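You operate a simulated robot arm through the tools that you are given. There is no shell and no other tool. Be economical: measure what you need, move in short steps, check, and stop when the job is done.

You are at the controls of a simulated robot arm. One attempt, no reset.

TASK
Lock the rent bill and both stamps away in the desk drawer.
Fine: bill in the grey tray, stamps in the green tray, drawer shut, key turned.

The check looks at the end state, three seconds after you hand in, the way a careful person would. Anything else that was tipped, shoved, dropped, spilled or broken makes it a failure.

THE ROBOT
A 7-joint arm with a two-finger parallel gripper, fixed in place. Base frame: the origin is at the foot of the arm, x ahead of it, y to its left, z up; the work surface is at about z = 0.74. Readings come in m, degrees, newtons and seconds.
With the tool pointing down near the work surface it reaches from about 0.48 to 0.92 m from the base axis. Its first joint turns from -115.0 to 115.0 degrees. Payload 3.91 kg.
The tool frame sits at the grasp point between the pads (the TCP): z along the fingers, y along the line on which they close. The tips reach 0.03 m beyond it. Largest opening 0.11 m; finger width 0.02, thickness 0.01; the body of the gripper, 0.048 by 0.112 m, starts 0.055 m behind the TCP.
Orientation is that of the tool frame in the base frame, as [roll, pitch, yaw] about the fixed x, y, z axes, in that order (R = Rz(yaw) Ry(pitch) Rx(roll)). With the fingers straight down and closing along the base's y, the tool's x points along the base's -x, its y along +y and its z along -z.

THE INTERFACE
- The arm moves only by the tool arm_command. Its argument "commands" is a list of rows, each an object (a shift or turn left out is 0, a gripper value left out holds the last) with "offset": the shift along the tool's x, y, z in units of 100 mm (1.0 is 100 mm), a list of three; "rotation": the turn, a rotation vector about the tool's x, y, z in units of 45 degrees (1.0 is 45 degrees), a list of three. In form: [{"offset": [dx, dy, dz], "rotation": [rx, ry, rz]}, ...]. A call has 1 to 10 rows; each row is the pose to reach, as a shift and turn from the pose commanded when the call began, along the tool's axes at that moment. "claw" is the finger opening in m, from 0 to 0.11, set as the call begins (left out, the last holds). A call with a number of a shift or a turn outside -1 to 1 is refused whole. Rows are played at 5 a second. More than 0.05 m and 8.6 degrees between two rows, or a gripper value outside its range, and nothing of the call is played. Where a pose cannot be reached the arm comes as near as it can. A force on the tool above 40 N (or 10 N above the force at the start of the call, whichever is more), or a blocked arm, ends the call early, and 0.2 s more pass. The fingers move at their own pace (about 0.153 m/s each) and stop on an object; they squeeze with about 43 N. The grip force told is the motor's: it shows also when the fingers shut on nothing. Time passes only in rows, and 0.2 s behind the last, so rows that repeat a pose let the fingers close. The reply holds the time, the measured pose of the TCP, the force on the tool along the base axes, the opening and the grip force, in the units named above and with some noise.
- Cameras (640 x 400 px; columns grow to the right, rows downward): "scene" is fixed at [0.2212, -0.4995, 1.1835]; the picture's right is [0.68, -0.73, 0.00], its down [-0.42, -0.39, -0.82] and it looks along [0.60, 0.56, -0.57] (base axes); focal length 253 px, centre (320, 200). "wrist" rides on the gripper at [-0.036, 0, -0.057] in the tool frame; the picture's right is [0.00, -1.00, 0.00], its down [0.97, 0.00, -0.24] and it looks along [0.24, 0.00, 0.97] (tool axes); focal length 218 px, centre (320, 200).
- snapshot(camera): a new picture of that camera. It takes no simulated time.
- move_column(by): slides the trunk up (or, below 0, down) by that many m; the arm rides with it, the base frame stays. It gives what a move gives, with no picture.
- pixel_to_xyz(camera, pixels): there is no depth. For up to 12 entries [column, row, z] of the newest picture of that camera ("zoom" is the newest enlarged one), the place [x, y] in the base frame at which the ray of that pixel passes the height z, good to about 0.002 m. It takes no simulated time.
- inspect(camera, box): a new picture of the part [left, top, right, bottom] of that camera's present view, enlarged. It takes no simulated time.
- close_job(): hands the job in; it is judged then, once.

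Work in short steps. Measure before you move; look again where a grasp or a placing could have gone wrong, and mend it. You have 80 turns and 46 pictures in all, those below and enlarged ones among them. Open the gripper and draw the arm clear of the work before you hand the job in, unless the task says otherwise; then end with one line.

The tools are called by a JSON object that holds its "method" and its "body". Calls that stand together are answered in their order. arm_command: Moves the arm, as the interface text tells. Its arguments: {"type":"object","properties":{"commands":{"type":"array","items":{"type":"object","properties":{"offset":{"type":"array","items":{"type":"number"}},"rotation":{"type":"array","items":{"type":"number"}}}}},"claw":{"type":"number"}},"required":["commands"]} The other tools are called the same way: move_column (by) slides the trunk up or down; snapshot (camera) takes a picture; pixel_to_xyz (camera, pixels) gives the place at which the rays of pixels pass given heights; inspect (camera, box) takes an enlarged picture of a part of a camera's view; close_job () hands the job in.

At the start:

```text
time_s: 0.0
ee_pos: [0.6404, -0.1841, 1.0492]
tool_rot: [-179.9, -0.1, 180.0]
force: [0.0, -0.6, -1.0]
gripper_width: 0.11
finger_force: 0.1
trunk travel left (down, up): [-0.625, 0.365]
```

scene: 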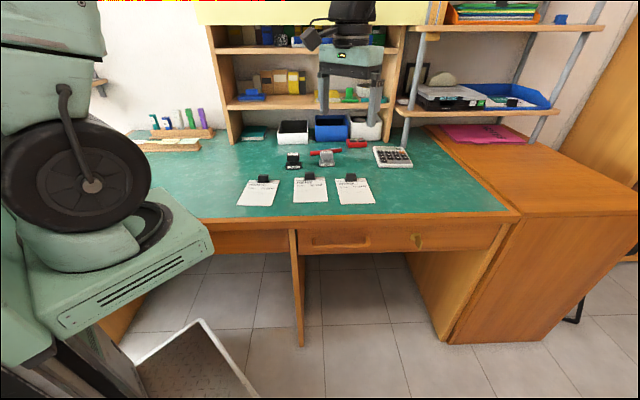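
wrist: 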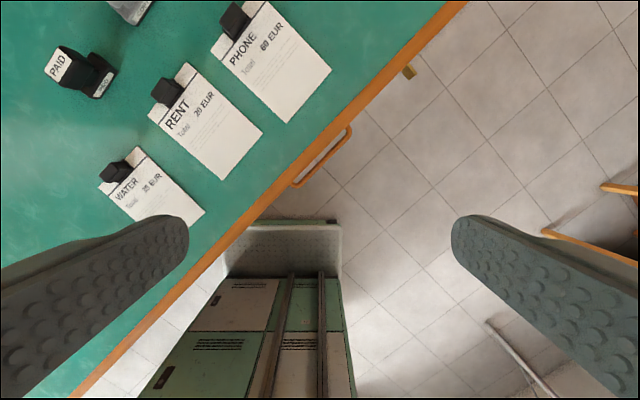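

The wrist picture shows WATER, RENT and PHONE bills with clips and a PAID stamp; the drawer handle is near (320,160) in wrist and the key near (418,241) in scene. I enlarge the views of these.

{"method": "inspect", "body": {"camera": "scene", "box": [220, 130, 420, 255]}}

{"method": "inspect", "body": {"camera": "scene", "box": [290, 200, 530, 350]}}

```text
3.20 times, centred on (320, 192) of scene
```

zoom: 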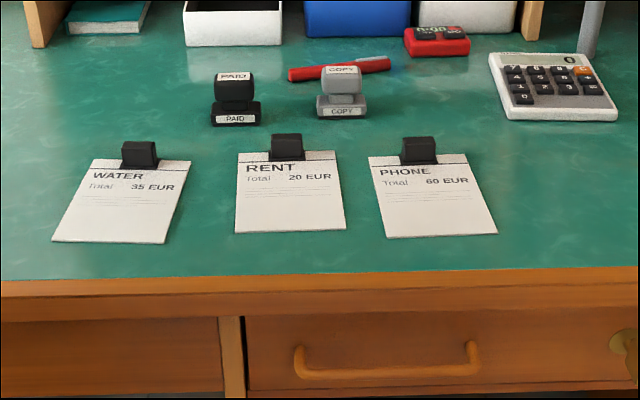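

```text
2.67 times, centred on (410, 275) of scene
```

zoom: 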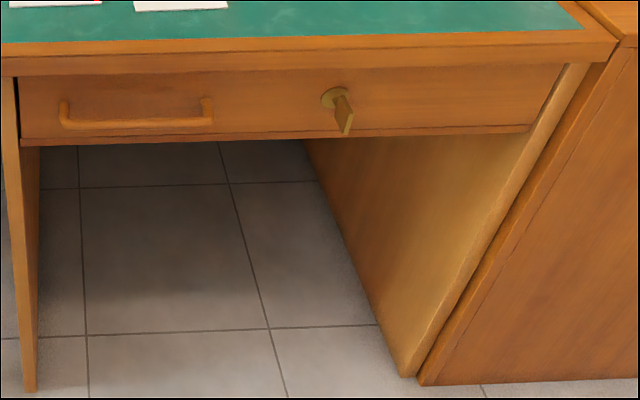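

Next I measure the desk edge, handle, key, bills and stamps from the scene view.

{"method": "pixel_to_xyz", "body": {"camera": "scene", "pixels": [[220, 218.4, 0.74], [420, 214, 0.74], [314.4, 241.5, 0.66], [314.4, 241.5, 0.68], [368.5, 239.5, 0.66], [368.5, 239.5, 0.68], [419.3, 248, 0.66], [419.3, 248, 0.68], [297, 225, 0.72], [520, 213, 0.74], [297, 255, 0.66], [297, 255, 0.64]]}}

{"method": "pixel_to_xyz", "body": {"camera": "wrist", "pixels": [[85, 370, 0.74], [440, 20, 0.74], [165, 95, 0.76], [115, 172, 0.76], [235, 22, 0.76], [262, 132, 0.742], [218, 180, 0.742], [95, 80, 0.76], [292, 185, 0.66], [350, 130, 0.66], [410, 73, 0.67], [405, 65, 0.67]]}}

{"method": "inspect", "body": {"camera": "wrist", "box": [20, 0, 440, 262]}}

```text
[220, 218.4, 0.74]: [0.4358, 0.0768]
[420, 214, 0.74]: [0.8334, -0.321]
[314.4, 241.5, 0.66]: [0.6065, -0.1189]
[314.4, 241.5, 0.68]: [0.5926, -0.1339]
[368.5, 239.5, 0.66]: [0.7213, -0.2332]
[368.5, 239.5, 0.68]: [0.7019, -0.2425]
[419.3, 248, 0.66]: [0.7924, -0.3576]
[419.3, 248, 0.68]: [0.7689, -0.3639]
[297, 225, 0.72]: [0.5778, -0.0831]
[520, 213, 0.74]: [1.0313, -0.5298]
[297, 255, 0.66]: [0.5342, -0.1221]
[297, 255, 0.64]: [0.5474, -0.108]
```

```text
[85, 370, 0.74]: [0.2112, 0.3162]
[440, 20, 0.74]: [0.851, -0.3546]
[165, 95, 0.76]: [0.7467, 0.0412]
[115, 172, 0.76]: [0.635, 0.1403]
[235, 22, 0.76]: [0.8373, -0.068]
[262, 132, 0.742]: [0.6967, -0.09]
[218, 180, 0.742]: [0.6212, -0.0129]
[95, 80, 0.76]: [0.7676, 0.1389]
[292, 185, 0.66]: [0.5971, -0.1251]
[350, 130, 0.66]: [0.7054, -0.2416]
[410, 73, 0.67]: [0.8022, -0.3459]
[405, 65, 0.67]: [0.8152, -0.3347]
```

```text
1.52 times, centred on (230, 131) of wrist
```

zoom: 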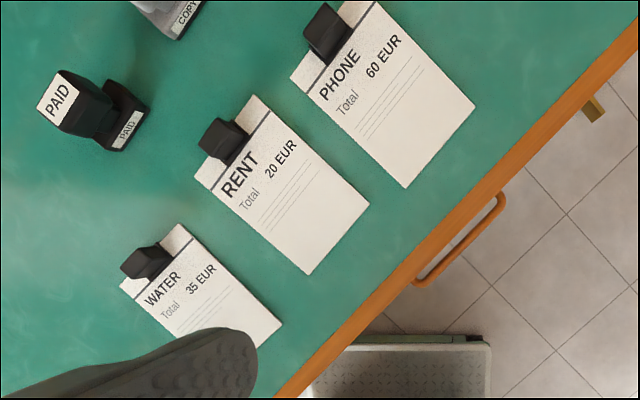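

The desk front runs at about -45.8°. The handle spans roughly (0.60,-0.125) to (0.707,-0.24) at z≈0.67, and the key is near (0.79,-0.355). I yaw the tool by 44° to line up with the drawer, staying high.

{"method": "arm_command", "body": {"commands": [{"offset": [0.1, 0, 0], "rotation": [0, 0, -0.164]}, {"offset": [0.3, 0, 0], "rotation": [0, 0, -0.328]}, {"offset": [0.5, -0.2, 0], "rotation": [0, 0, -0.492]}, {"offset": [0.7, -0.4, 0], "rotation": [0, 0, -0.656]}, {"offset": [0.85, -0.7, 0], "rotation": [0, 0, -0.82]}, {"offset": [0.95, -1.0, 0], "rotation": [0, 0, -0.982]}]}}

```text
time_s: 1.4
ee_pos: [0.546, -0.2843, 1.048]
tool_rot: [180.0, 0.0, -135.7]
force: [-0.4, 0.0, 0.3]
gripper_width: 0.1096
finger_force: 0.1
trunk travel left (down, up): [-0.625, 0.365]
```

Yaw is now aligned with the drawer. I tilt the tool by 45° toward the drawer front and then look.

{"method": "arm_command", "body": {"commands": [{"rotation": [0, -0.17, 0]}, {"rotation": [0, -0.34, 0]}, {"rotation": [0, -0.51, 0]}, {"rotation": [0, -0.68, 0]}, {"rotation": [0, -0.84, 0]}, {"rotation": [0, -1.0, 0]}]}}

{"method": "snapshot", "body": {"camera": "wrist"}}

```text
time_s: 2.8
ee_pos: [0.545, -0.2839, 1.0487]
tool_rot: [-179.8, 45.1, -135.7]
force: [0.8, 0.3, -0.3]
gripper_width: 0.1099
finger_force: 0.0
trunk travel left (down, up): [-0.625, 0.365]
```

```text
40 pictures are left
```

wrist: 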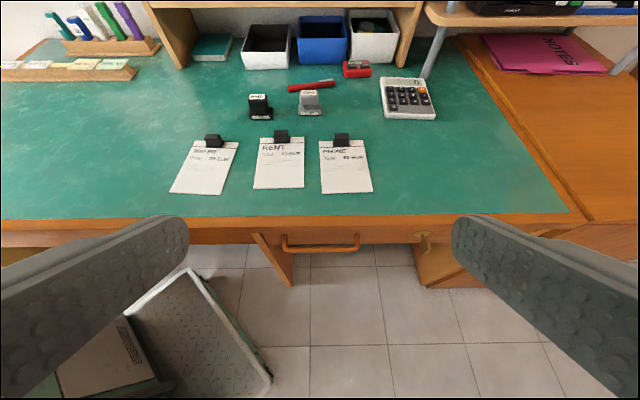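

Front view is good: the handle spans (285,245)–(358,245) and the key is at (424,240). I tilt another 45° to horizontal and lower the trunk.

{"method": "arm_command", "body": {"commands": [{"rotation": [0, -0.17, 0]}, {"rotation": [0, -0.34, 0]}, {"rotation": [0, -0.51, 0]}, {"rotation": [0, -0.68, 0]}, {"rotation": [0, -0.84, 0]}, {"rotation": [0, -1.0, 0]}]}}

{"method": "move_column", "body": {"by": -0.3}}

{"method": "snapshot", "body": {"camera": "wrist"}}

{"method": "snapshot", "body": {"camera": "scene"}}

```text
time_s: 4.2
ee_pos: [0.5452, -0.284, 1.0494]
tool_rot: [-20.2, 89.9, 23.9]
force: [-0.5, -0.1, 0.0]
gripper_width: 0.1098
finger_force: 0.0
trunk travel left (down, up): [-0.625, 0.365]
```

```text
time_s: 7.2
ee_pos: [0.545, -0.2823, 0.7488]
tool_rot: [-76.4, 89.9, -32.2]
force: [0.2, 0.6, -0.6]
gripper_width: 0.1101
finger_force: 0.0
trunk travel left (down, up): [-0.325, 0.665]
```

```text
39 pictures are left
```

wrist: 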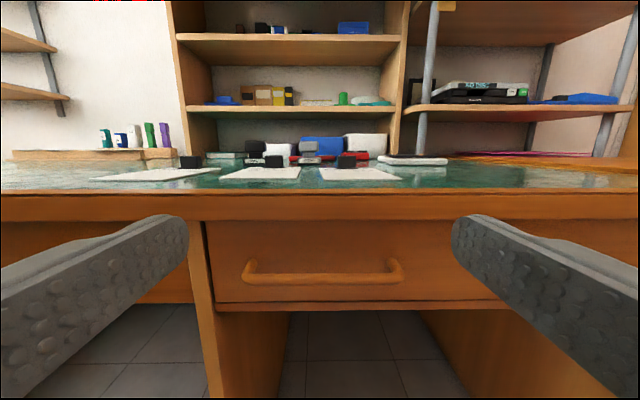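

```text
38 pictures are left
```

scene: 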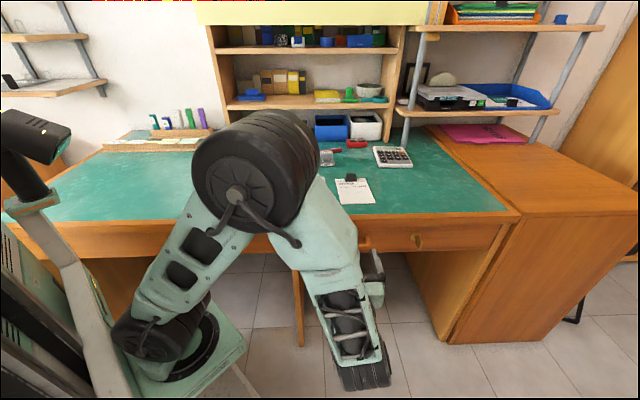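

The tool is horizontal and facing the drawer. The handle bar runs at row ~280, columns 250–396, so I triangulate its height.

{"method": "pixel_to_xyz", "body": {"camera": "wrist", "pixels": [[247, 279, 0.64], [247, 279, 0.65], [247, 279, 0.66], [400, 279, 0.64], [400, 279, 0.65], [400, 279, 0.66], [215, 302, 0.63], [215, 302, 0.62], [400, 190, 0.74], [250, 190, 0.74], [210, 222, 0.69], [210, 222, 0.7]]}}

{"method": "pixel_to_xyz", "body": {"camera": "scene", "pixels": [[314.4, 246, 0.65], [314.4, 246, 0.66], [368.5, 245, 0.65], [368.5, 245, 0.66], [370, 245, 0.64], [314.4, 246, 0.64]]}}

```text
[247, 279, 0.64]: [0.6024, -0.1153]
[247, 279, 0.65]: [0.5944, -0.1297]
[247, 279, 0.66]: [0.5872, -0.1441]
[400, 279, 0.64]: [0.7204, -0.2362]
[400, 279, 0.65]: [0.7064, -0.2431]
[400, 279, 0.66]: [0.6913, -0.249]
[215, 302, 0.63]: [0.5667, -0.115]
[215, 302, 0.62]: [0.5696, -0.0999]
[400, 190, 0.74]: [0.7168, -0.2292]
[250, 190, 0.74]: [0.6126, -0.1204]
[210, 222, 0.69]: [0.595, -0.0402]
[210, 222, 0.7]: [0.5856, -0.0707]
```

```text
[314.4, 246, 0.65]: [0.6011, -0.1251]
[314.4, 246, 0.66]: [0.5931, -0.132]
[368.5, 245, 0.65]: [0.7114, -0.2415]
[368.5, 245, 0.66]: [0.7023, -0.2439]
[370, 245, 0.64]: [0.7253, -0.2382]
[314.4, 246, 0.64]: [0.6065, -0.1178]
```

The bar centre is at about (0.654,-0.183,0.648). I roll the gripper 90° so it closes vertically, lowering it at the same time.

{"method": "arm_command", "body": {"commands": [{"offset": [0.1, 0, 0], "rotation": [0, 0, 0.17]}, {"offset": [0.2, 0, 0], "rotation": [0, 0, 0.34]}, {"offset": [0.4, 0, 0], "rotation": [0, 0, 0.51]}, {"offset": [0.6, 0, 0], "rotation": [0, 0, 0.68]}, {"offset": [0.8, 0, 0], "rotation": [0, 0, 0.84]}, {"offset": [1.0, 0, 0], "rotation": [0, 0, 1.0]}], "claw": 0.05}}

{"method": "arm_command", "body": {"commands": [{"rotation": [0, 0, 0.17]}, {"rotation": [0, 0, 0.34]}, {"rotation": [0, 0, 0.51]}, {"rotation": [0, 0, 0.68]}, {"rotation": [0, 0, 0.84]}, {"rotation": [0, 0, 1.0]}]}}

{"method": "snapshot", "body": {"camera": "wrist"}}

```text
time_s: 8.6
ee_pos: [0.5464, -0.2826, 0.6483]
tool_rot: [90.0, 45.0, 134.2]
force: [0.3, -0.5, -0.8]
gripper_width: 0.0499
finger_force: 0.0
trunk travel left (down, up): [-0.325, 0.665]
```

```text
time_s: 10.0
ee_pos: [0.5468, -0.2831, 0.6491]
tool_rot: [90.1, -0.1, 134.2]
force: [0.2, -0.2, -0.1]
gripper_width: 0.0499
finger_force: 0.0
trunk travel left (down, up): [-0.325, 0.665]
```

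```text
37 pictures are left
```

wrist: 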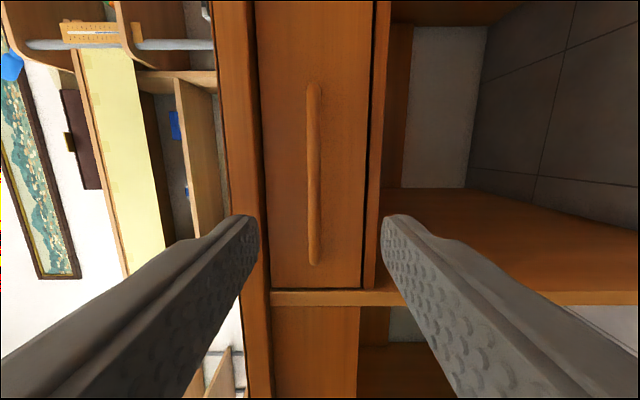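

The bar is at column 314, about 5 mm above the axis and 1 cm to the right. I advance most of the way with those corrections.

{"method": "arm_command", "body": {"commands": [{"offset": [-0.05, 0.04, 0.3]}, {"offset": [-0.1, 0.04, 0.7]}, {"offset": [-0.1, 0.04, 1.0]}]}}

{"method": "snapshot", "body": {"camera": "wrist"}}

```text
time_s: 10.8
ee_pos: [0.6285, -0.2209, 0.6538]
tool_rot: [89.9, 0.1, 134.2]
force: [0.8, 0.0, 0.7]
gripper_width: 0.0503
finger_force: 0.0
trunk travel left (down, up): [-0.325, 0.665]
```

```text
36 pictures are left
```

wrist: 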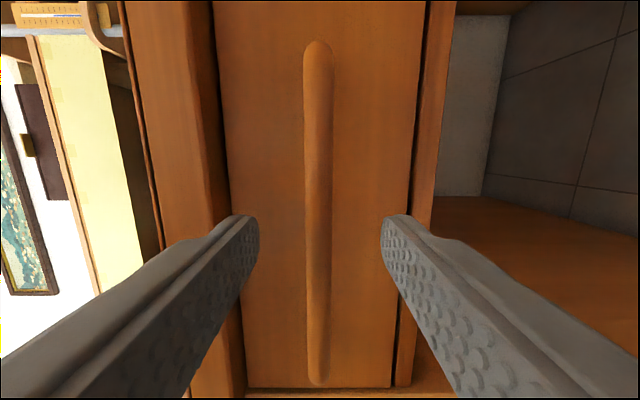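

The bar is centred between the fingers and about 0.05 m ahead of the TCP. I advance 0.043 and close.

{"method": "arm_command", "body": {"commands": [{"offset": [0, 0, 0.25]}, {"offset": [0, 0, 0.43]}]}}

{"method": "arm_command", "body": {"commands": [{"offset": [0, 0, 0]}, {"offset": [0, 0, 0]}], "claw": 0}}

```text
time_s: 11.4
ee_pos: [0.6547, -0.1935, 0.6538]
tool_rot: [90.0, 0.0, 134.1]
force: [-19.5, -8.0, 1.2]
gripper_width: 0.0499
finger_force: 0.1
trunk travel left (down, up): [-0.325, 0.665]
```

```text
time_s: 12.0
ee_pos: [0.6564, -0.1938, 0.6544]
tool_rot: [89.9, 0.1, 134.0]
force: [-19.0, -21.3, 18.4]
gripper_width: 0.0119
finger_force: 45.3
trunk travel left (down, up): [-0.325, 0.665]
```

The bar is gripped (opening 0.012) and the tips are touching the drawer face. I pull the drawer straight out.

{"method": "arm_command", "body": {"commands": [{"offset": [0, 0, -0.1]}, {"offset": [0, 0, -0.25]}, {"offset": [0, 0, -0.4]}, {"offset": [0, 0, -0.55]}, {"offset": [0, 0, -0.7]}, {"offset": [0, 0, -0.85]}, {"offset": [0, 0, -1.0]}]}}

```text
time_s: 12.9
ee_pos: [0.6264, -0.2239, 0.6533]
tool_rot: [89.9, 0.4, 133.6]
force: [2.8, -6.7, 5.1]
gripper_width: 0.0116
finger_force: 45.1
trunk travel left (down, up): [-0.325, 0.665]
stopped in row 4: the force on the tool passed its limit (the readings are from after the stop); the commanded pose is now the measured one
```

It opened 4 cm and then the force limit tripped. I take a look before continuing.

{"method": "snapshot", "body": {"camera": "wrist"}}

{"method": "arm_command", "body": {"commands": [{"offset": [0, 0, -0.05]}, {"offset": [0, 0, -0.1]}, {"offset": [0, 0, -0.15]}, {"offset": [0, 0, -0.2]}, {"offset": [0, 0, -0.25]}, {"offset": [0, 0, -0.3]}, {"offset": [0, 0, -0.35]}, {"offset": [0, 0, -0.4]}, {"offset": [0, 0, -0.45]}, {"offset": [0, 0, -0.5]}]}}

```text
35 pictures are left
```

wrist: 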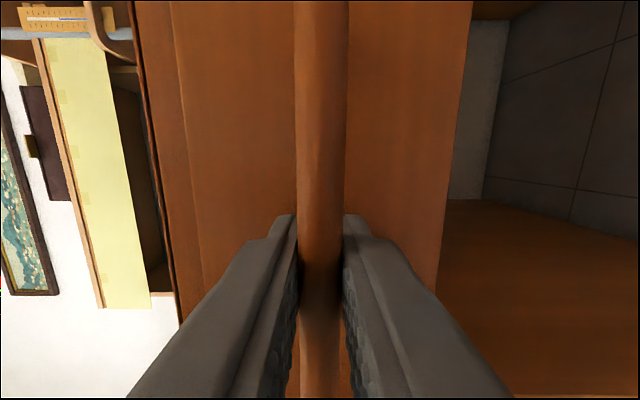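

```text
time_s: 15.1
ee_pos: [0.5912, -0.2589, 0.6539]
tool_rot: [90.0, 0.3, 133.6]
force: [22.1, -18.1, 0.7]
gripper_width: 0.0119
finger_force: 44.7
trunk travel left (down, up): [-0.325, 0.665]
```

It slides freely along exactly 45°, with some side force from my 43.6° pull. I correct the side component and continue.

{"method": "arm_command", "body": {"commands": [{"offset": [-0.015, 0, -0.06]}, {"offset": [-0.017, 0, -0.14]}, {"offset": [-0.02, 0, -0.22]}, {"offset": [-0.022, 0, -0.3]}, {"offset": [-0.024, 0, -0.38]}, {"offset": [-0.026, 0, -0.46]}, {"offset": [-0.028, 0, -0.54]}, {"offset": [-0.03, 0, -0.62]}, {"offset": [-0.032, 0, -0.7]}, {"offset": [-0.034, 0, -0.78]}]}}

{"method": "snapshot", "body": {"camera": "scene"}}

```text
time_s: 17.3
ee_pos: [0.5368, -0.3135, 0.6543]
tool_rot: [89.8, 0.3, 133.8]
force: [7.0, -4.3, 4.8]
gripper_width: 0.0117
finger_force: 45.1
trunk travel left (down, up): [-0.325, 0.665]
```

```text
34 pictures are left
```

scene: 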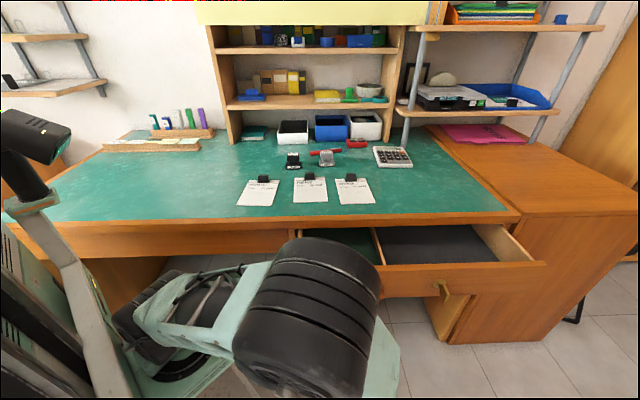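

The drawer is open 17 cm with the green tray on the left and the wide grey tray on the right. I pull another 6 cm for room.

{"method": "arm_command", "body": {"commands": [{"offset": [-0.005, 0, -0.06]}, {"offset": [-0.007, 0, -0.14]}, {"offset": [-0.01, 0, -0.22]}, {"offset": [-0.012, 0, -0.3]}, {"offset": [-0.014, 0, -0.38]}, {"offset": [-0.016, 0, -0.46]}, {"offset": [-0.018, 0, -0.54]}, {"offset": [-0.02, 0, -0.62]}]}}

```text
time_s: 19.1
ee_pos: [0.4921, -0.3568, 0.6534]
tool_rot: [89.9, 0.1, 133.8]
force: [-5.5, 9.0, 6.7]
gripper_width: 0.0118
finger_force: 44.2
trunk travel left (down, up): [-0.325, 0.665]
```

The drawer is open about 0.23 m. I release the bar and back off.

{"method": "arm_command", "body": {"commands": [{"offset": [0, 0, 0]}, {"offset": [0, 0, 0]}, {"offset": [0, 0, -0.3]}, {"offset": [0, 0, -0.7]}], "claw": 0.05}}

{"method": "move_column", "body": {"by": 0.4}}

{"method": "snapshot", "body": {"camera": "scene"}}

```text
time_s: 20.1
ee_pos: [0.4423, -0.409, 0.6488]
tool_rot: [89.9, 0.1, 133.7]
force: [0.0, 0.0, 0.2]
gripper_width: 0.0499
finger_force: 0.0
trunk travel left (down, up): [-0.325, 0.665]
```

```text
time_s: 23.9
ee_pos: [0.443, -0.409, 1.0478]
tool_rot: [90.0, 0.2, 133.7]
force: [-0.1, -0.1, 0.3]
gripper_width: 0.0501
finger_force: 0.1
trunk travel left (down, up): [-0.725, 0.265]
```

```text
33 pictures are left
```

scene: 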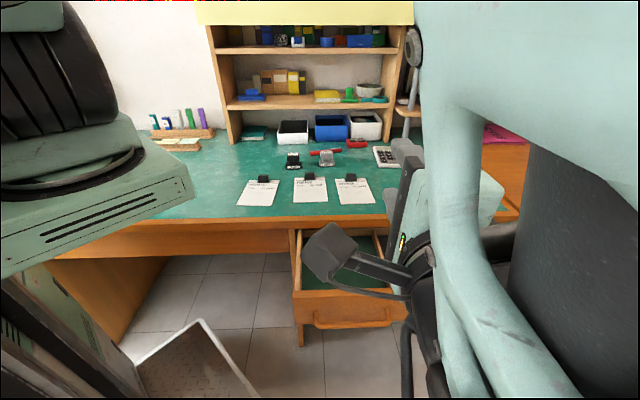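

I roll the gripper back upright while moving in above the desk.

{"method": "arm_command", "body": {"commands": [{"offset": [0, 0, 0.1], "rotation": [0, 0, -0.17]}, {"offset": [0, 0, 0.3], "rotation": [0, 0, -0.34]}, {"offset": [0, 0, 0.5], "rotation": [0, 0, -0.51]}, {"offset": [0, 0, 0.7], "rotation": [0, 0, -0.68]}, {"offset": [0, 0, 0.85], "rotation": [0, 0, -0.84]}, {"offset": [0, 0, 1.0], "rotation": [0, 0, -1.0]}]}}

{"method": "arm_command", "body": {"commands": [{"offset": [0, 0, 0.1], "rotation": [0, 0, -0.17]}, {"offset": [0, 0, 0.3], "rotation": [0, 0, -0.34]}, {"offset": [0, 0, 0.5], "rotation": [0, 0, -0.51]}, {"offset": [0, 0, 0.6], "rotation": [0, 0, -0.68]}, {"offset": [0, 0, 0.6], "rotation": [0, 0, -0.84]}, {"offset": [0, 0, 0.6], "rotation": [0, 0, -1.0]}]}}

{"method": "arm_command", "body": {"commands": [{"rotation": [0, 0.17, 0]}, {"rotation": [0, 0.34, 0]}, {"rotation": [0, 0.51, 0]}, {"rotation": [0, 0.68, 0]}, {"rotation": [0, 0.84, 0]}, {"rotation": [0, 1.0, 0]}]}}

{"method": "arm_command", "body": {"commands": [{"rotation": [0, 0.17, 0]}, {"rotation": [0, 0.34, 0]}, {"rotation": [0, 0.51, 0]}, {"rotation": [0, 0.68, 0]}, {"rotation": [0, 0.84, 0]}, {"rotation": [0, 1.0, 0]}]}}

{"method": "snapshot", "body": {"camera": "wrist"}}

```text
time_s: 25.3
ee_pos: [0.5136, -0.3388, 1.0506]
tool_rot: [89.9, 45.2, 133.5]
force: [0.2, -0.3, 0.6]
gripper_width: 0.0501
finger_force: 0.0
trunk travel left (down, up): [-0.725, 0.265]
```

```text
time_s: 26.7
ee_pos: [0.558, -0.2976, 1.0488]
tool_rot: [-76.1, 89.6, -32.3]
force: [0.2, -0.4, 0.2]
gripper_width: 0.0503
finger_force: 0.0
trunk travel left (down, up): [-0.725, 0.265]
```

```text
time_s: 28.1
ee_pos: [0.5577, -0.2983, 1.0491]
tool_rot: [-179.7, 45.0, -136.1]
force: [0.0, -0.3, 0.6]
gripper_width: 0.0501
finger_force: 0.0
trunk travel left (down, up): [-0.725, 0.265]
```

```text
time_s: 29.5
ee_pos: [0.5566, -0.2985, 1.0492]
tool_rot: [-179.6, 0.1, -136.3]
force: [-0.6, -0.3, -0.5]
gripper_width: 0.0498
finger_force: 0.1
trunk travel left (down, up): [-0.725, 0.265]
```

```text
32 pictures are left
```

wrist: 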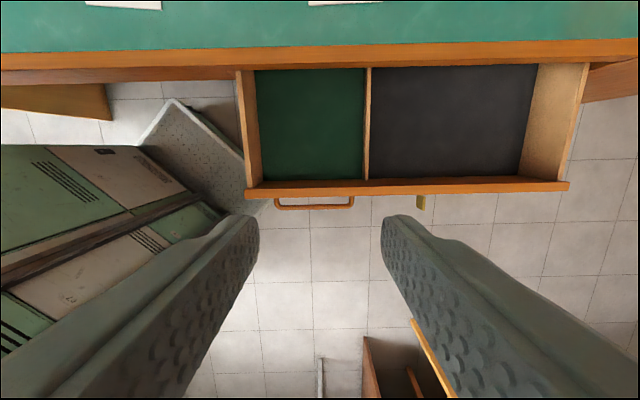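

The drawer lies open below: green compartment columns 258–365, grey 372–535, rows 68–180. I measure them at plausible heights.

{"method": "pixel_to_xyz", "body": {"camera": "wrist", "pixels": [[260, 182, 0.62], [363, 178, 0.62], [258, 72, 0.62], [364, 70, 0.62], [373, 178, 0.62], [520, 176, 0.62], [535, 66, 0.62], [374, 68, 0.62], [245, 188, 0.69], [570, 182, 0.69], [320, 44, 0.74], [421, 200, 0.65]]}}

{"method": "inspect", "body": {"camera": "wrist", "box": [220, 40, 600, 278]}}

```text
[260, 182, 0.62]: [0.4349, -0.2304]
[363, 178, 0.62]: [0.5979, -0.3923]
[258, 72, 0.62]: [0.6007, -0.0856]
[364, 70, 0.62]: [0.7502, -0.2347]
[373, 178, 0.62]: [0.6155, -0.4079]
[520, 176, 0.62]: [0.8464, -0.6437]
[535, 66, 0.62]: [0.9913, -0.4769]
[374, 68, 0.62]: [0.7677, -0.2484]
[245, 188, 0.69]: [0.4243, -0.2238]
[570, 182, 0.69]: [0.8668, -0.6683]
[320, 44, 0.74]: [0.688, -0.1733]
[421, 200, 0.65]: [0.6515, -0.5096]
```

```text
1.68 times, centred on (410, 159) of wrist
```

zoom: 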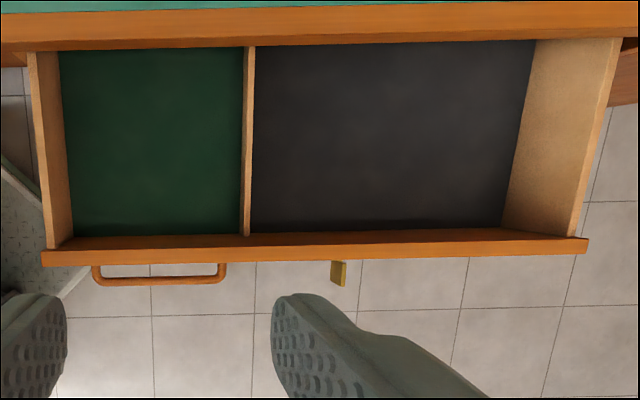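

Tray geometry is clear. Now I move over the RENT bill's clip at about (0.747,0.041) to view it closely.

{"method": "arm_command", "body": {"commands": [{"offset": [-0.4, 0.1, 0], "rotation": [0, 0, -0.029]}, {"offset": [-0.7, 0.25, 0], "rotation": [0, 0, -0.029]}, {"offset": [-1.0, 0.35, 0], "rotation": [0, 0, -0.029]}]}}

{"method": "arm_command", "body": {"commands": [{"offset": [-0.4, 0.15, 0.1]}, {"offset": [-0.8, 0.25, 0.3]}, {"offset": [-1.0, 0.35, 0.5]}]}}

{"method": "arm_command", "body": {"commands": [{"offset": [-0.4, 0.15, 0.2]}, {"offset": [-0.8, 0.3, 0.5]}]}}

{"method": "snapshot", "body": {"camera": "wrist"}}

```text
time_s: 30.3
ee_pos: [0.6056, -0.2031, 1.0509]
tool_rot: [-179.8, 0.2, -135.0]
force: [-0.9, -0.5, 0.0]
gripper_width: 0.0499
finger_force: 0.1
trunk travel left (down, up): [-0.725, 0.265]
```

```text
time_s: 31.1
ee_pos: [0.6539, -0.1085, 0.9995]
tool_rot: [-179.8, 0.1, -135.0]
force: [-0.3, -0.4, 0.6]
gripper_width: 0.05
finger_force: 0.0
trunk travel left (down, up): [-0.725, 0.265]
```

```text
refused: row 2 steps farther than a row can; nothing moved
```

```text
30 pictures are left
```

wrist: 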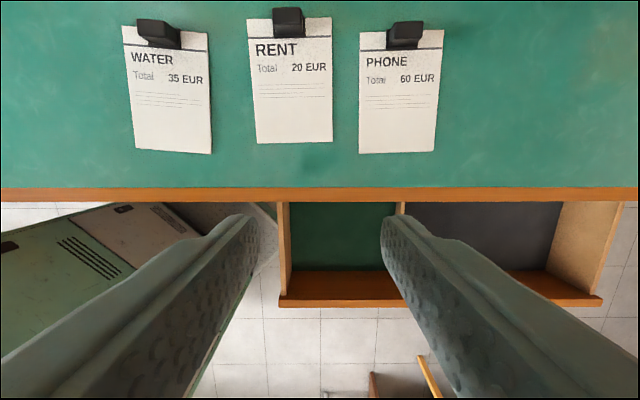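

RENT clip is at (288,22). I move closer to it.

{"method": "arm_command", "body": {"commands": [{"offset": [-0.4, 0.1, 0.2]}, {"offset": [-0.75, 0.2, 0.5]}, {"offset": [-0.95, 0.25, 0.8]}]}}

{"method": "snapshot", "body": {"camera": "wrist"}}

{"method": "inspect", "body": {"camera": "scene", "box": [270, 135, 380, 204]}}

```text
time_s: 31.9
ee_pos: [0.7035, -0.0225, 0.9164]
tool_rot: [-179.6, 0.1, -135.0]
force: [0.8, 0.1, -0.3]
gripper_width: 0.0501
finger_force: 0.1
trunk travel left (down, up): [-0.725, 0.265]
```

```text
29 pictures are left
```

wrist: 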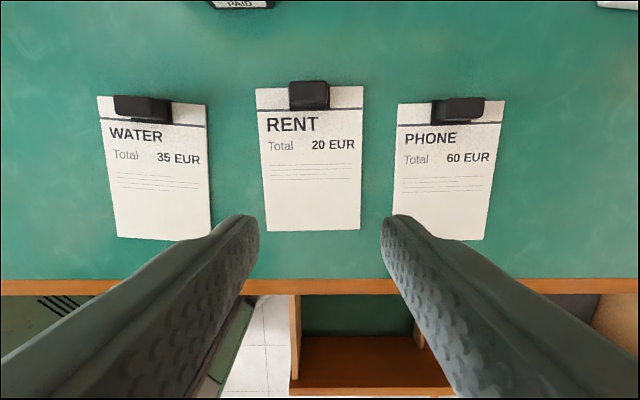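

```text
5.80 times, centred on (325, 170) of scene
```

zoom: 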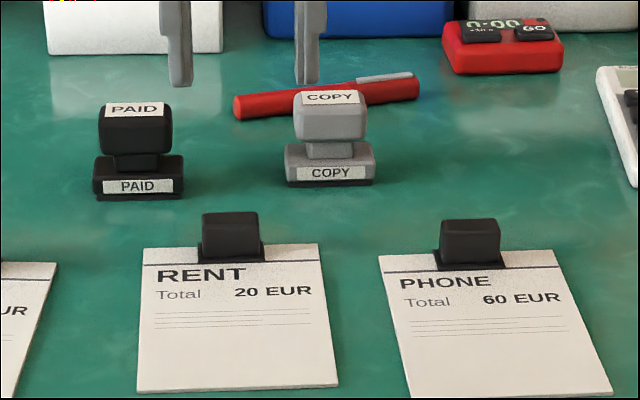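

The clip is a block around (309,95), roughly 3.5 cm wide along the desk direction. I measure its top and base positions.

{"method": "pixel_to_xyz", "body": {"camera": "wrist", "pixels": [[290, 83, 0.77], [328, 81, 0.77], [290, 108, 0.742], [330, 108, 0.742], [290, 83, 0.76], [328, 81, 0.76], [267, 231, 0.742], [360, 229, 0.742], [258, 88, 0.742], [363, 86, 0.742]]}}

{"method": "inspect", "body": {"camera": "wrist", "box": [249, 60, 373, 137]}}

{"method": "pixel_to_xyz", "body": {"camera": "scene", "pixels": [[305, 172, 0.77], [314, 172, 0.77], [305, 172, 0.76], [314, 172, 0.76], [305, 179.5, 0.742], [315.5, 179.5, 0.742]]}}

```text
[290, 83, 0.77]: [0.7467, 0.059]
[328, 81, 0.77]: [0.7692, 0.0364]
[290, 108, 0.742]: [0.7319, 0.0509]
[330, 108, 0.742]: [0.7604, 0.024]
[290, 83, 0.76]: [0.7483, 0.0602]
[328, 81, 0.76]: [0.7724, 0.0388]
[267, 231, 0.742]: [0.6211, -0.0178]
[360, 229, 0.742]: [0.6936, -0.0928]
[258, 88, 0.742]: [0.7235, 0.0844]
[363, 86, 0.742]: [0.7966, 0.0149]
```

```text
5.16 times, centred on (311, 98) of wrist
```

zoom: 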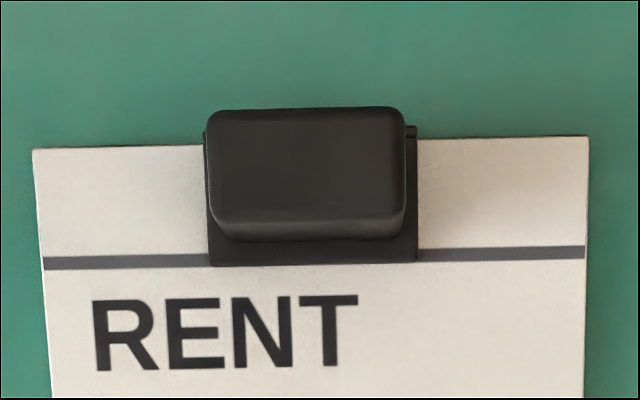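

```text
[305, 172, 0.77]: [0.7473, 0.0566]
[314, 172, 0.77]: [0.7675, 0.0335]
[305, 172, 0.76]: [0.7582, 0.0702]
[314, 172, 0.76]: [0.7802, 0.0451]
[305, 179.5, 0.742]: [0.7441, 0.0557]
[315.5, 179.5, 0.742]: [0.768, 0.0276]
```

The clip block is centred at about (0.751,0.041), 3.2 cm wide, top at z 0.77. I move above it and then down to TCP z≈0.778.

{"method": "arm_command", "body": {"commands": [{"offset": [-0.4, 0.06, 0.1]}, {"offset": [-0.785, 0.113, 0.3]}, {"offset": [-0.785, 0.113, 0.7]}], "claw": 0.06}}

{"method": "snapshot", "body": {"camera": "wrist"}}

```text
time_s: 32.7
ee_pos: [0.7491, 0.0407, 0.8475]
tool_rot: [-179.6, 0.1, -135.0]
force: [-0.3, 0.1, 0.4]
gripper_width: 0.0598
finger_force: 0.1
trunk travel left (down, up): [-0.725, 0.265]
```

```text
26 pictures are left
```

wrist: 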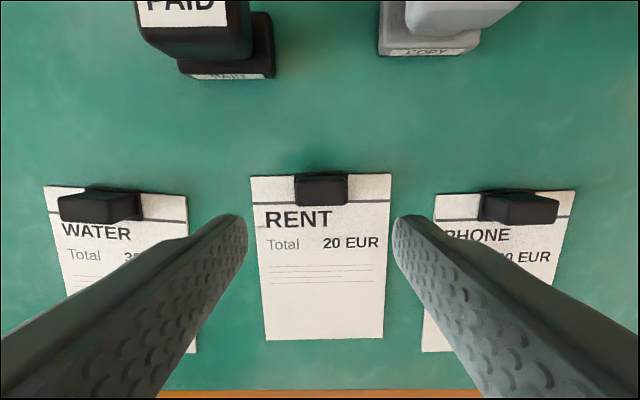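

The clip is centred between the fingers. I descend and close.

{"method": "arm_command", "body": {"commands": [{"offset": [0, 0, 0.35]}, {"offset": [0, 0, 0.55]}, {"offset": [0, 0, 0.7]}]}}

{"method": "arm_command", "body": {"commands": [{"offset": [0, 0, 0]}, {"offset": [0, 0, 0]}, {"offset": [0, 0, 0]}], "claw": 0}}

{"method": "arm_command", "body": {"commands": [{"offset": [0, 0, -0.2]}, {"offset": [0, 0, -0.5]}, {"offset": [0, 0, -0.8]}]}}

{"method": "snapshot", "body": {"camera": "wrist"}}

```text
time_s: 33.5
ee_pos: [0.7496, 0.0391, 0.7776]
tool_rot: [-179.8, 0.1, -135.0]
force: [0.1, -0.1, -0.7]
gripper_width: 0.06
finger_force: 0.0
trunk travel left (down, up): [-0.725, 0.265]
```

```text
time_s: 34.3
ee_pos: [0.7499, 0.0395, 0.7763]
tool_rot: [-179.8, 0.1, -135.0]
force: [0.4, -0.1, -0.3]
gripper_width: 0.0327
finger_force: 42.9
trunk travel left (down, up): [-0.725, 0.265]
```

```text
time_s: 35.1
ee_pos: [0.7468, 0.0418, 0.8599]
tool_rot: [-179.8, 0.1, -135.0]
force: [0.2, 0.9, 0.3]
gripper_width: 0.0326
finger_force: 42.9
trunk travel left (down, up): [-0.725, 0.265]
```

```text
25 pictures are left
```

wrist: 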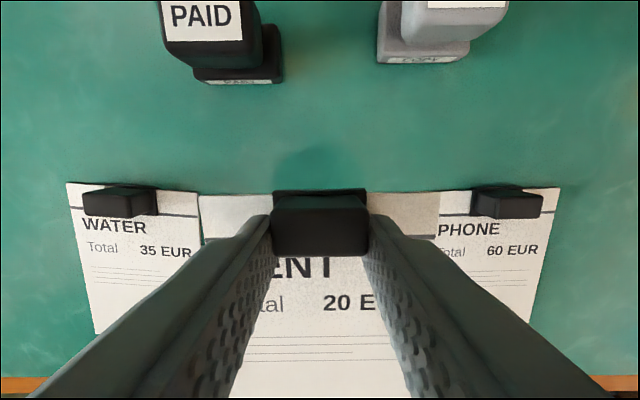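

RENT is lifted and the neighbours are undisturbed. I carry it toward the grey tray target (0.775,-0.356), staying high.

{"method": "arm_command", "body": {"commands": [{"offset": [0.22, -0.25, -0.1]}, {"offset": [0.44, -0.5, -0.1]}, {"offset": [0.655, -0.754, -0.1]}]}}

{"method": "arm_command", "body": {"commands": [{"offset": [0.22, -0.25, 0]}, {"offset": [0.44, -0.5, 0]}, {"offset": [0.655, -0.754, 0]}]}}

{"method": "arm_command", "body": {"commands": [{"offset": [0.22, -0.25, 0]}, {"offset": [0.44, -0.5, 0]}, {"offset": [0.655, -0.754, 0]}]}}

{"method": "arm_command", "body": {"commands": [{"offset": [0.22, -0.25, 0]}, {"offset": [0.44, -0.5, 0]}, {"offset": [0.655, -0.754, 0]}]}}

{"method": "snapshot", "body": {"camera": "wrist"}}

{"method": "snapshot", "body": {"camera": "scene"}}

```text
time_s: 35.9
ee_pos: [0.756, -0.0567, 0.8673]
tool_rot: [-179.8, 0.0, -134.9]
force: [0.3, 0.5, 0.0]
gripper_width: 0.0325
finger_force: 43.2
trunk travel left (down, up): [-0.725, 0.265]
```

```text
time_s: 36.7
ee_pos: [0.7626, -0.1565, 0.8662]
tool_rot: [-179.9, 0.1, -134.9]
force: [0.2, 0.0, 0.0]
gripper_width: 0.0327
finger_force: 43.1
trunk travel left (down, up): [-0.725, 0.265]
```

```text
time_s: 37.5
ee_pos: [0.7713, -0.2576, 0.8703]
tool_rot: [-179.8, 0.2, -134.9]
force: [0.6, 1.2, -1.1]
gripper_width: 0.0325
finger_force: 42.7
trunk travel left (down, up): [-0.725, 0.265]
```

```text
time_s: 38.3
ee_pos: [0.773, -0.3584, 0.8673]
tool_rot: [-179.8, 0.1, -134.9]
force: [-0.3, 0.7, 0.0]
gripper_width: 0.0326
finger_force: 43.2
trunk travel left (down, up): [-0.725, 0.265]
```

```text
24 pictures are left
```

wrist: 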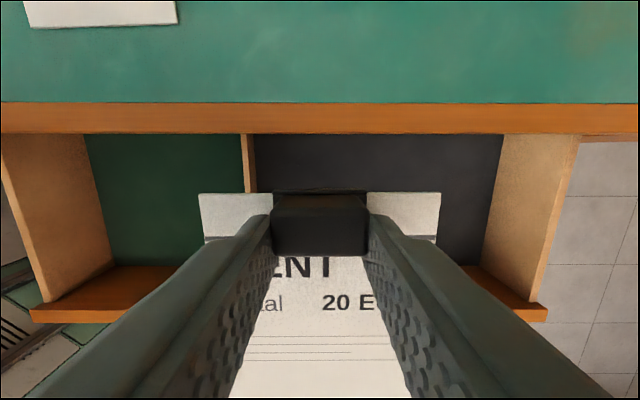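

```text
23 pictures are left
```

scene: 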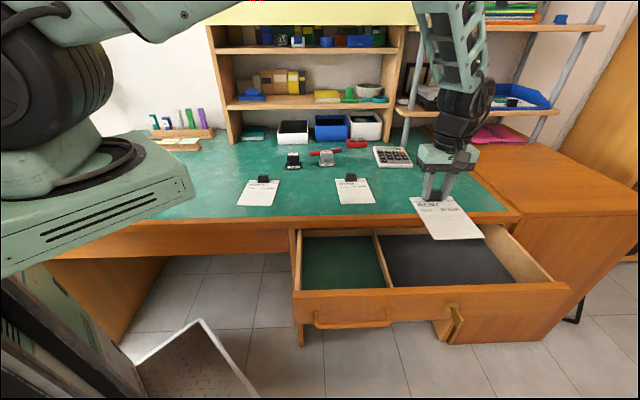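

Over the grey tray. I check the tray's floor height and clearances by re-measuring corners seen in both wrist views.

{"method": "pixel_to_xyz", "body": {"camera": "wrist", "pixels": [[118, 265, 0.62], [118, 265, 0.64], [118, 265, 0.66], [461, 265, 0.62], [461, 265, 0.64], [256, 190, 0.62], [256, 190, 0.64], [320, 103, 0.74], [440, 194, 0.84], [199, 196, 0.84], [30, 312, 0.69], [546, 312, 0.69]]}}

{"method": "pixel_to_xyz", "body": {"camera": "scene", "pixels": [[394, 286, 0.62], [394, 286, 0.64], [394, 286, 0.66], [302, 291, 0.62], [302, 291, 0.64], [302, 291, 0.66], [372, 234, 0.69], [393, 287, 0.69], [296, 293, 0.69], [568, 284, 0.69]]}}

```text
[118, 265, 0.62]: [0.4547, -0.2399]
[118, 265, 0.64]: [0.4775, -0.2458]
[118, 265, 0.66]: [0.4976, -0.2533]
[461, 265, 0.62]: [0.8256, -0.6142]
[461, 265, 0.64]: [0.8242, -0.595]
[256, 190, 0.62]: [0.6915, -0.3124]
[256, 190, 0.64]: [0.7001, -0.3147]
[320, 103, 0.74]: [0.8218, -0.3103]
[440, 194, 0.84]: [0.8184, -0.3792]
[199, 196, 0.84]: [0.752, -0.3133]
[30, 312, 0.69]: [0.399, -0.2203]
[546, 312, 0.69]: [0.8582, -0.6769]
```

```text
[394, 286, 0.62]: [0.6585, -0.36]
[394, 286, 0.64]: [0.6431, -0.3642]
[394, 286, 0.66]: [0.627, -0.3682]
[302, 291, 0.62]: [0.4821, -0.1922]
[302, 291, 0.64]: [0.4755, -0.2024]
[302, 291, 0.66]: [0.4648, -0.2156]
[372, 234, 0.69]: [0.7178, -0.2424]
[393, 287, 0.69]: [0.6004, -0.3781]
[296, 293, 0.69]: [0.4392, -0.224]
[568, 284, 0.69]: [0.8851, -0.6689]
```

Card bottom clearance to the front panel is about 1 cm, so I shift 1.5 cm inward and lower to just above the floor.

{"method": "arm_command", "body": {"commands": [{"offset": [-0.15, 0, 0]}, {"offset": [-0.15, 0, 0.3]}, {"offset": [-0.15, 0, 0.65]}, {"offset": [-0.15, 0, 1.0]}]}}

{"method": "arm_command", "body": {"commands": [{"offset": [0, 0, 0.3]}, {"offset": [0, 0, 0.65]}]}}

{"method": "snapshot", "body": {"camera": "wrist"}}

{"method": "inspect", "body": {"camera": "scene", "box": [340, 160, 580, 310]}}

```text
time_s: 39.3
ee_pos: [0.7867, -0.349, 0.77]
tool_rot: [-179.7, 0.1, -135.0]
force: [-1.4, -0.2, -0.7]
gripper_width: 0.0324
finger_force: 42.9
trunk travel left (down, up): [-0.725, 0.265]
```

```text
time_s: 39.9
ee_pos: [0.7883, -0.347, 0.7057]
tool_rot: [-179.7, 0.2, -134.9]
force: [-1.1, 0.5, 0.0]
gripper_width: 0.0328
finger_force: 43.0
trunk travel left (down, up): [-0.725, 0.265]
```

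```text
22 pictures are left
```

wrist: 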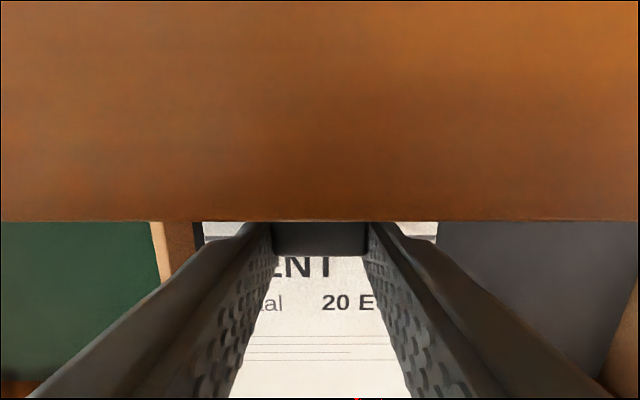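

```text
2.67 times, centred on (460, 235) of scene
```

zoom: 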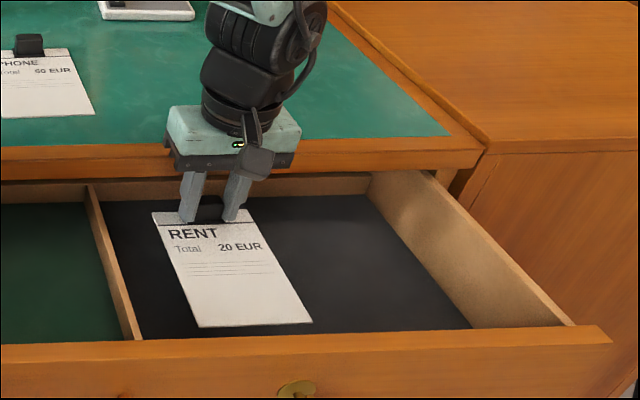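

Bill is well inside the grey tray, but the wrist camera is close to the desk edge. I back out 0.8 cm and lower slowly to the floor.

{"method": "arm_command", "body": {"commands": [{"offset": [0.08, 0, 0]}, {"offset": [0.08, 0, 0.1]}, {"offset": [0.08, 0, 0.2]}, {"offset": [0.08, 0, 0.26]}]}}

{"method": "arm_command", "body": {"commands": [{"offset": [0, 0, 0.03]}, {"offset": [0, 0, 0.06]}, {"offset": [0, 0, 0.09]}]}}

```text
time_s: 40.9
ee_pos: [0.7816, -0.3527, 0.6808]
tool_rot: [-179.8, 0.1, -135.0]
force: [-1.8, 0.8, 4.7]
gripper_width: 0.0326
finger_force: 43.1
trunk travel left (down, up): [-0.725, 0.265]
```

```text
time_s: 41.4
ee_pos: [0.784, -0.3536, 0.6815]
tool_rot: [-179.6, 0.3, -134.8]
force: [-10.3, 2.6, 24.0]
gripper_width: 0.0326
finger_force: 43.0
trunk travel left (down, up): [-0.725, 0.265]
stopped in row 2: the force on the tool passed its limit (the readings are from after the stop); the commanded pose is now the measured one
```

Contact at TCP z≈0.681, which implies the floor is near 0.643. I look to confirm it's the card on the floor.

{"method": "inspect", "body": {"camera": "scene", "box": [360, 185, 520, 285]}}

```text
4.00 times, centred on (440, 235) of scene
```

zoom: 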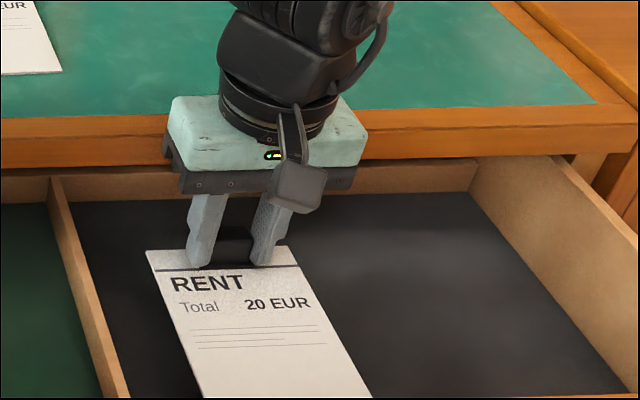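

The card looks flat on the grey floor. I open and rise straight up.

{"method": "arm_command", "body": {"commands": [{"offset": [0.03, 0, 0]}, {"offset": [0.03, 0, 0]}, {"offset": [0.03, 0, 0]}], "claw": 0.05}}

{"method": "arm_command", "body": {"commands": [{"offset": [0, 0, -0.2]}, {"offset": [0, 0, -0.5]}, {"offset": [0, 0, -0.8]}, {"offset": [0, 0, -1.0]}]}}

{"method": "arm_command", "body": {"commands": [{"offset": [0, 0, -0.4]}, {"offset": [0, 0, -0.8]}, {"offset": [-0.3, 0, -1.0]}, {"offset": [-0.7, 0.25, -1.0]}, {"offset": [-0.9, 0.7, -1.0]}, {"offset": [-1.0, 1.0, -1.0]}]}}

{"method": "snapshot", "body": {"camera": "wrist"}}

```text
time_s: 42.2
ee_pos: [0.785, -0.3542, 0.6812]
tool_rot: [-179.4, 0.4, -135.0]
force: [6.5, 13.0, 25.1]
gripper_width: 0.0503
finger_force: 0.0
trunk travel left (down, up): [-0.725, 0.265]
```

```text
time_s: 43.2
ee_pos: [0.7808, -0.357, 0.7802]
tool_rot: [-179.7, 0.1, -134.9]
force: [0.0, 0.3, 0.5]
gripper_width: 0.0502
finger_force: 0.0
trunk travel left (down, up): [-0.725, 0.265]
```

```text
time_s: 44.6
ee_pos: [0.7807, -0.2161, 0.8791]
tool_rot: [-179.8, 0.2, -135.1]
force: [-0.1, -0.5, -0.7]
gripper_width: 0.0497
finger_force: 0.0
trunk travel left (down, up): [-0.725, 0.265]
```

```text
19 pictures are left
```

wrist: 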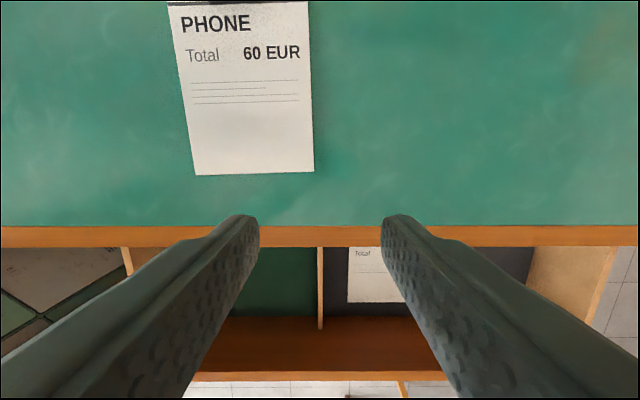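

The bill rests in the grey tray. I now move toward the two stamps, staying high.

{"method": "arm_command", "body": {"commands": [{"offset": [-0.2, 0.25, -0.1]}, {"offset": [-0.45, 0.5, -0.2]}, {"offset": [-0.67, 0.75, -0.3]}]}}

{"method": "arm_command", "body": {"commands": [{"offset": [-0.2, 0.25, 0]}, {"offset": [-0.45, 0.5, 0]}, {"offset": [-0.67, 0.75, 0]}]}}

{"method": "arm_command", "body": {"commands": [{"offset": [-0.2, 0.25, 0]}, {"offset": [-0.4, 0.5, 0]}, {"offset": [-0.5, 0.75, 0]}]}}

{"method": "snapshot", "body": {"camera": "wrist"}}

```text
time_s: 45.4
ee_pos: [0.7749, -0.1148, 0.9077]
tool_rot: [-179.7, 0.2, -135.0]
force: [-1.0, -0.2, 0.4]
gripper_width: 0.0503
finger_force: 0.1
trunk travel left (down, up): [-0.725, 0.265]
```

```text
time_s: 46.2
ee_pos: [0.7708, -0.0148, 0.9062]
tool_rot: [-179.8, 0.2, -134.9]
force: [-0.7, -0.5, 0.8]
gripper_width: 0.0501
finger_force: 0.1
trunk travel left (down, up): [-0.725, 0.265]
```

```text
time_s: 47.0
ee_pos: [0.7516, 0.0768, 0.9048]
tool_rot: [-179.7, 0.2, -135.1]
force: [-0.4, 0.0, 0.0]
gripper_width: 0.0501
finger_force: 0.1
trunk travel left (down, up): [-0.725, 0.265]
```

```text
18 pictures are left
```

wrist: 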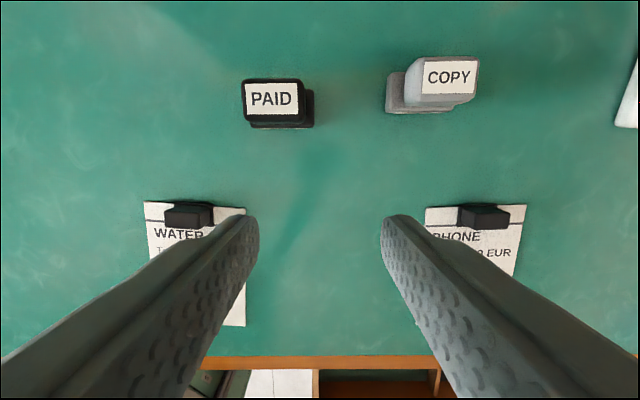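

PAID's top is centred at (272,98) and COPY's at (449,77) in wrist. I triangulate heights using the scene view.

{"method": "pixel_to_xyz", "body": {"camera": "wrist", "pixels": [[272, 98, 0.78], [272, 98, 0.8], [449, 77, 0.78], [449, 77, 0.8], [313, 126, 0.745], [250, 126, 0.745], [388, 112, 0.745], [447, 110, 0.745], [243, 82, 0.79], [302, 82, 0.79], [422, 57, 0.79], [479, 57, 0.79]]}}

{"method": "pixel_to_xyz", "body": {"camera": "scene", "pixels": [[293.8, 154, 0.78], [293.8, 154, 0.79], [293.8, 154, 0.8], [326.9, 151.9, 0.78], [326.9, 151.9, 0.79], [326.9, 151.9, 0.8]]}}

{"method": "inspect", "body": {"camera": "wrist", "box": [220, 10, 500, 185]}}

```text
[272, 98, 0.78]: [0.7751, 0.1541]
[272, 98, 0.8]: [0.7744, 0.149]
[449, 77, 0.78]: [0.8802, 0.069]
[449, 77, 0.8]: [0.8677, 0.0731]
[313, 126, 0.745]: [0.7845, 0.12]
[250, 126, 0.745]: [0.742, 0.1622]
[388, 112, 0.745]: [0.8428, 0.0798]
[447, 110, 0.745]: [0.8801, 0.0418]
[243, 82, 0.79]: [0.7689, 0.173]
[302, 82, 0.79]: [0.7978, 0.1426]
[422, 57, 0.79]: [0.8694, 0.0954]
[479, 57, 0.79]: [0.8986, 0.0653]
```

```text
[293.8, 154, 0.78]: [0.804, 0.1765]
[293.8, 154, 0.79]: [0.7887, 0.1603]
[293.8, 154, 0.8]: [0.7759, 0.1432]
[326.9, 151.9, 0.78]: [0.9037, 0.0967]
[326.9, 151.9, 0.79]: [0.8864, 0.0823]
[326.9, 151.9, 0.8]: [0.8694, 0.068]
```

```text
2.29 times, centred on (360, 98) of wrist
```

zoom: 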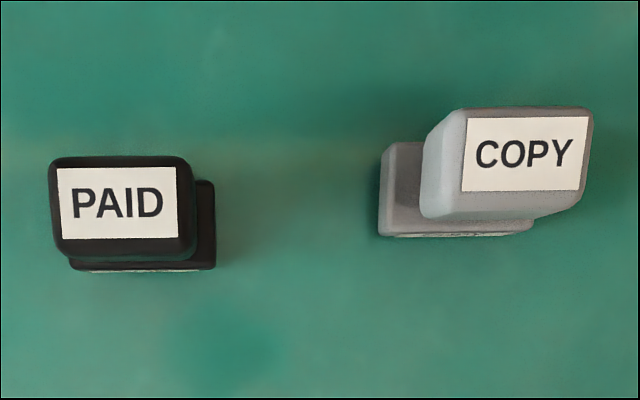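

Stamp tops are at z≈0.80: PAID (0.775,0.149), COPY (0.869,0.072), with knobs about 4.3 cm wide. I grip PAID's knob first.

{"method": "arm_command", "body": {"commands": [{"offset": [-0.35, 0.17, 0]}, {"offset": [-0.676, 0.345, 0.1]}, {"offset": [-0.676, 0.345, 0.5]}], "claw": 0.075}}

{"method": "snapshot", "body": {"camera": "wrist"}}

```text
time_s: 47.8
ee_pos: [0.7744, 0.1488, 0.857]
tool_rot: [-179.7, 0.1, -134.9]
force: [0.2, 0.2, -0.4]
gripper_width: 0.0751
finger_force: 0.1
trunk travel left (down, up): [-0.725, 0.265]
```

```text
16 pictures are left
```

wrist: 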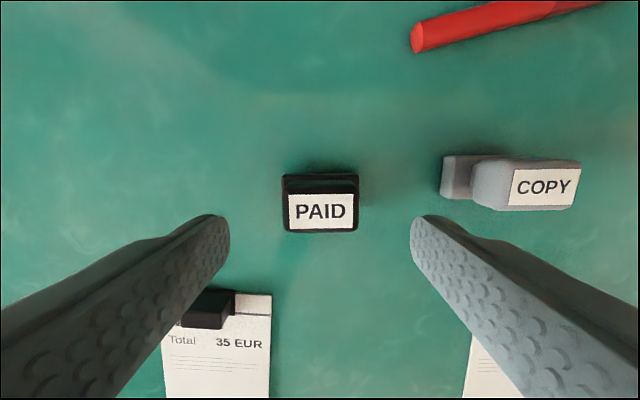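

PAID is centred between the fingers. I descend, close and lift.

{"method": "arm_command", "body": {"commands": [{"offset": [0, 0, 0.35]}, {"offset": [0, 0, 0.55]}, {"offset": [0, 0, 0.69]}]}}

{"method": "arm_command", "body": {"commands": [{"offset": [0, 0, 0]}, {"offset": [0, 0, 0]}, {"offset": [0, 0, 0]}], "claw": 0}}

{"method": "arm_command", "body": {"commands": [{"offset": [0, 0, -0.2]}, {"offset": [0, 0, -0.5]}, {"offset": [0, 0, -0.8]}, {"offset": [0, 0, -1.0]}]}}

```text
time_s: 48.6
ee_pos: [0.7751, 0.1477, 0.7873]
tool_rot: [-179.7, 0.1, -134.8]
force: [0.7, -0.7, 0.0]
gripper_width: 0.075
finger_force: 0.1
trunk travel left (down, up): [-0.725, 0.265]
```

```text
time_s: 49.4
ee_pos: [0.7755, 0.147, 0.7868]
tool_rot: [-179.6, 0.1, -134.9]
force: [-0.4, -1.2, 0.0]
gripper_width: 0.0566
finger_force: 43.3
trunk travel left (down, up): [-0.725, 0.265]
```

```text
time_s: 50.4
ee_pos: [0.7729, 0.1459, 0.8883]
tool_rot: [-179.8, 0.2, -134.9]
force: [0.8, 0.3, -1.6]
gripper_width: 0.0567
finger_force: 43.3
trunk travel left (down, up): [-0.725, 0.265]
```

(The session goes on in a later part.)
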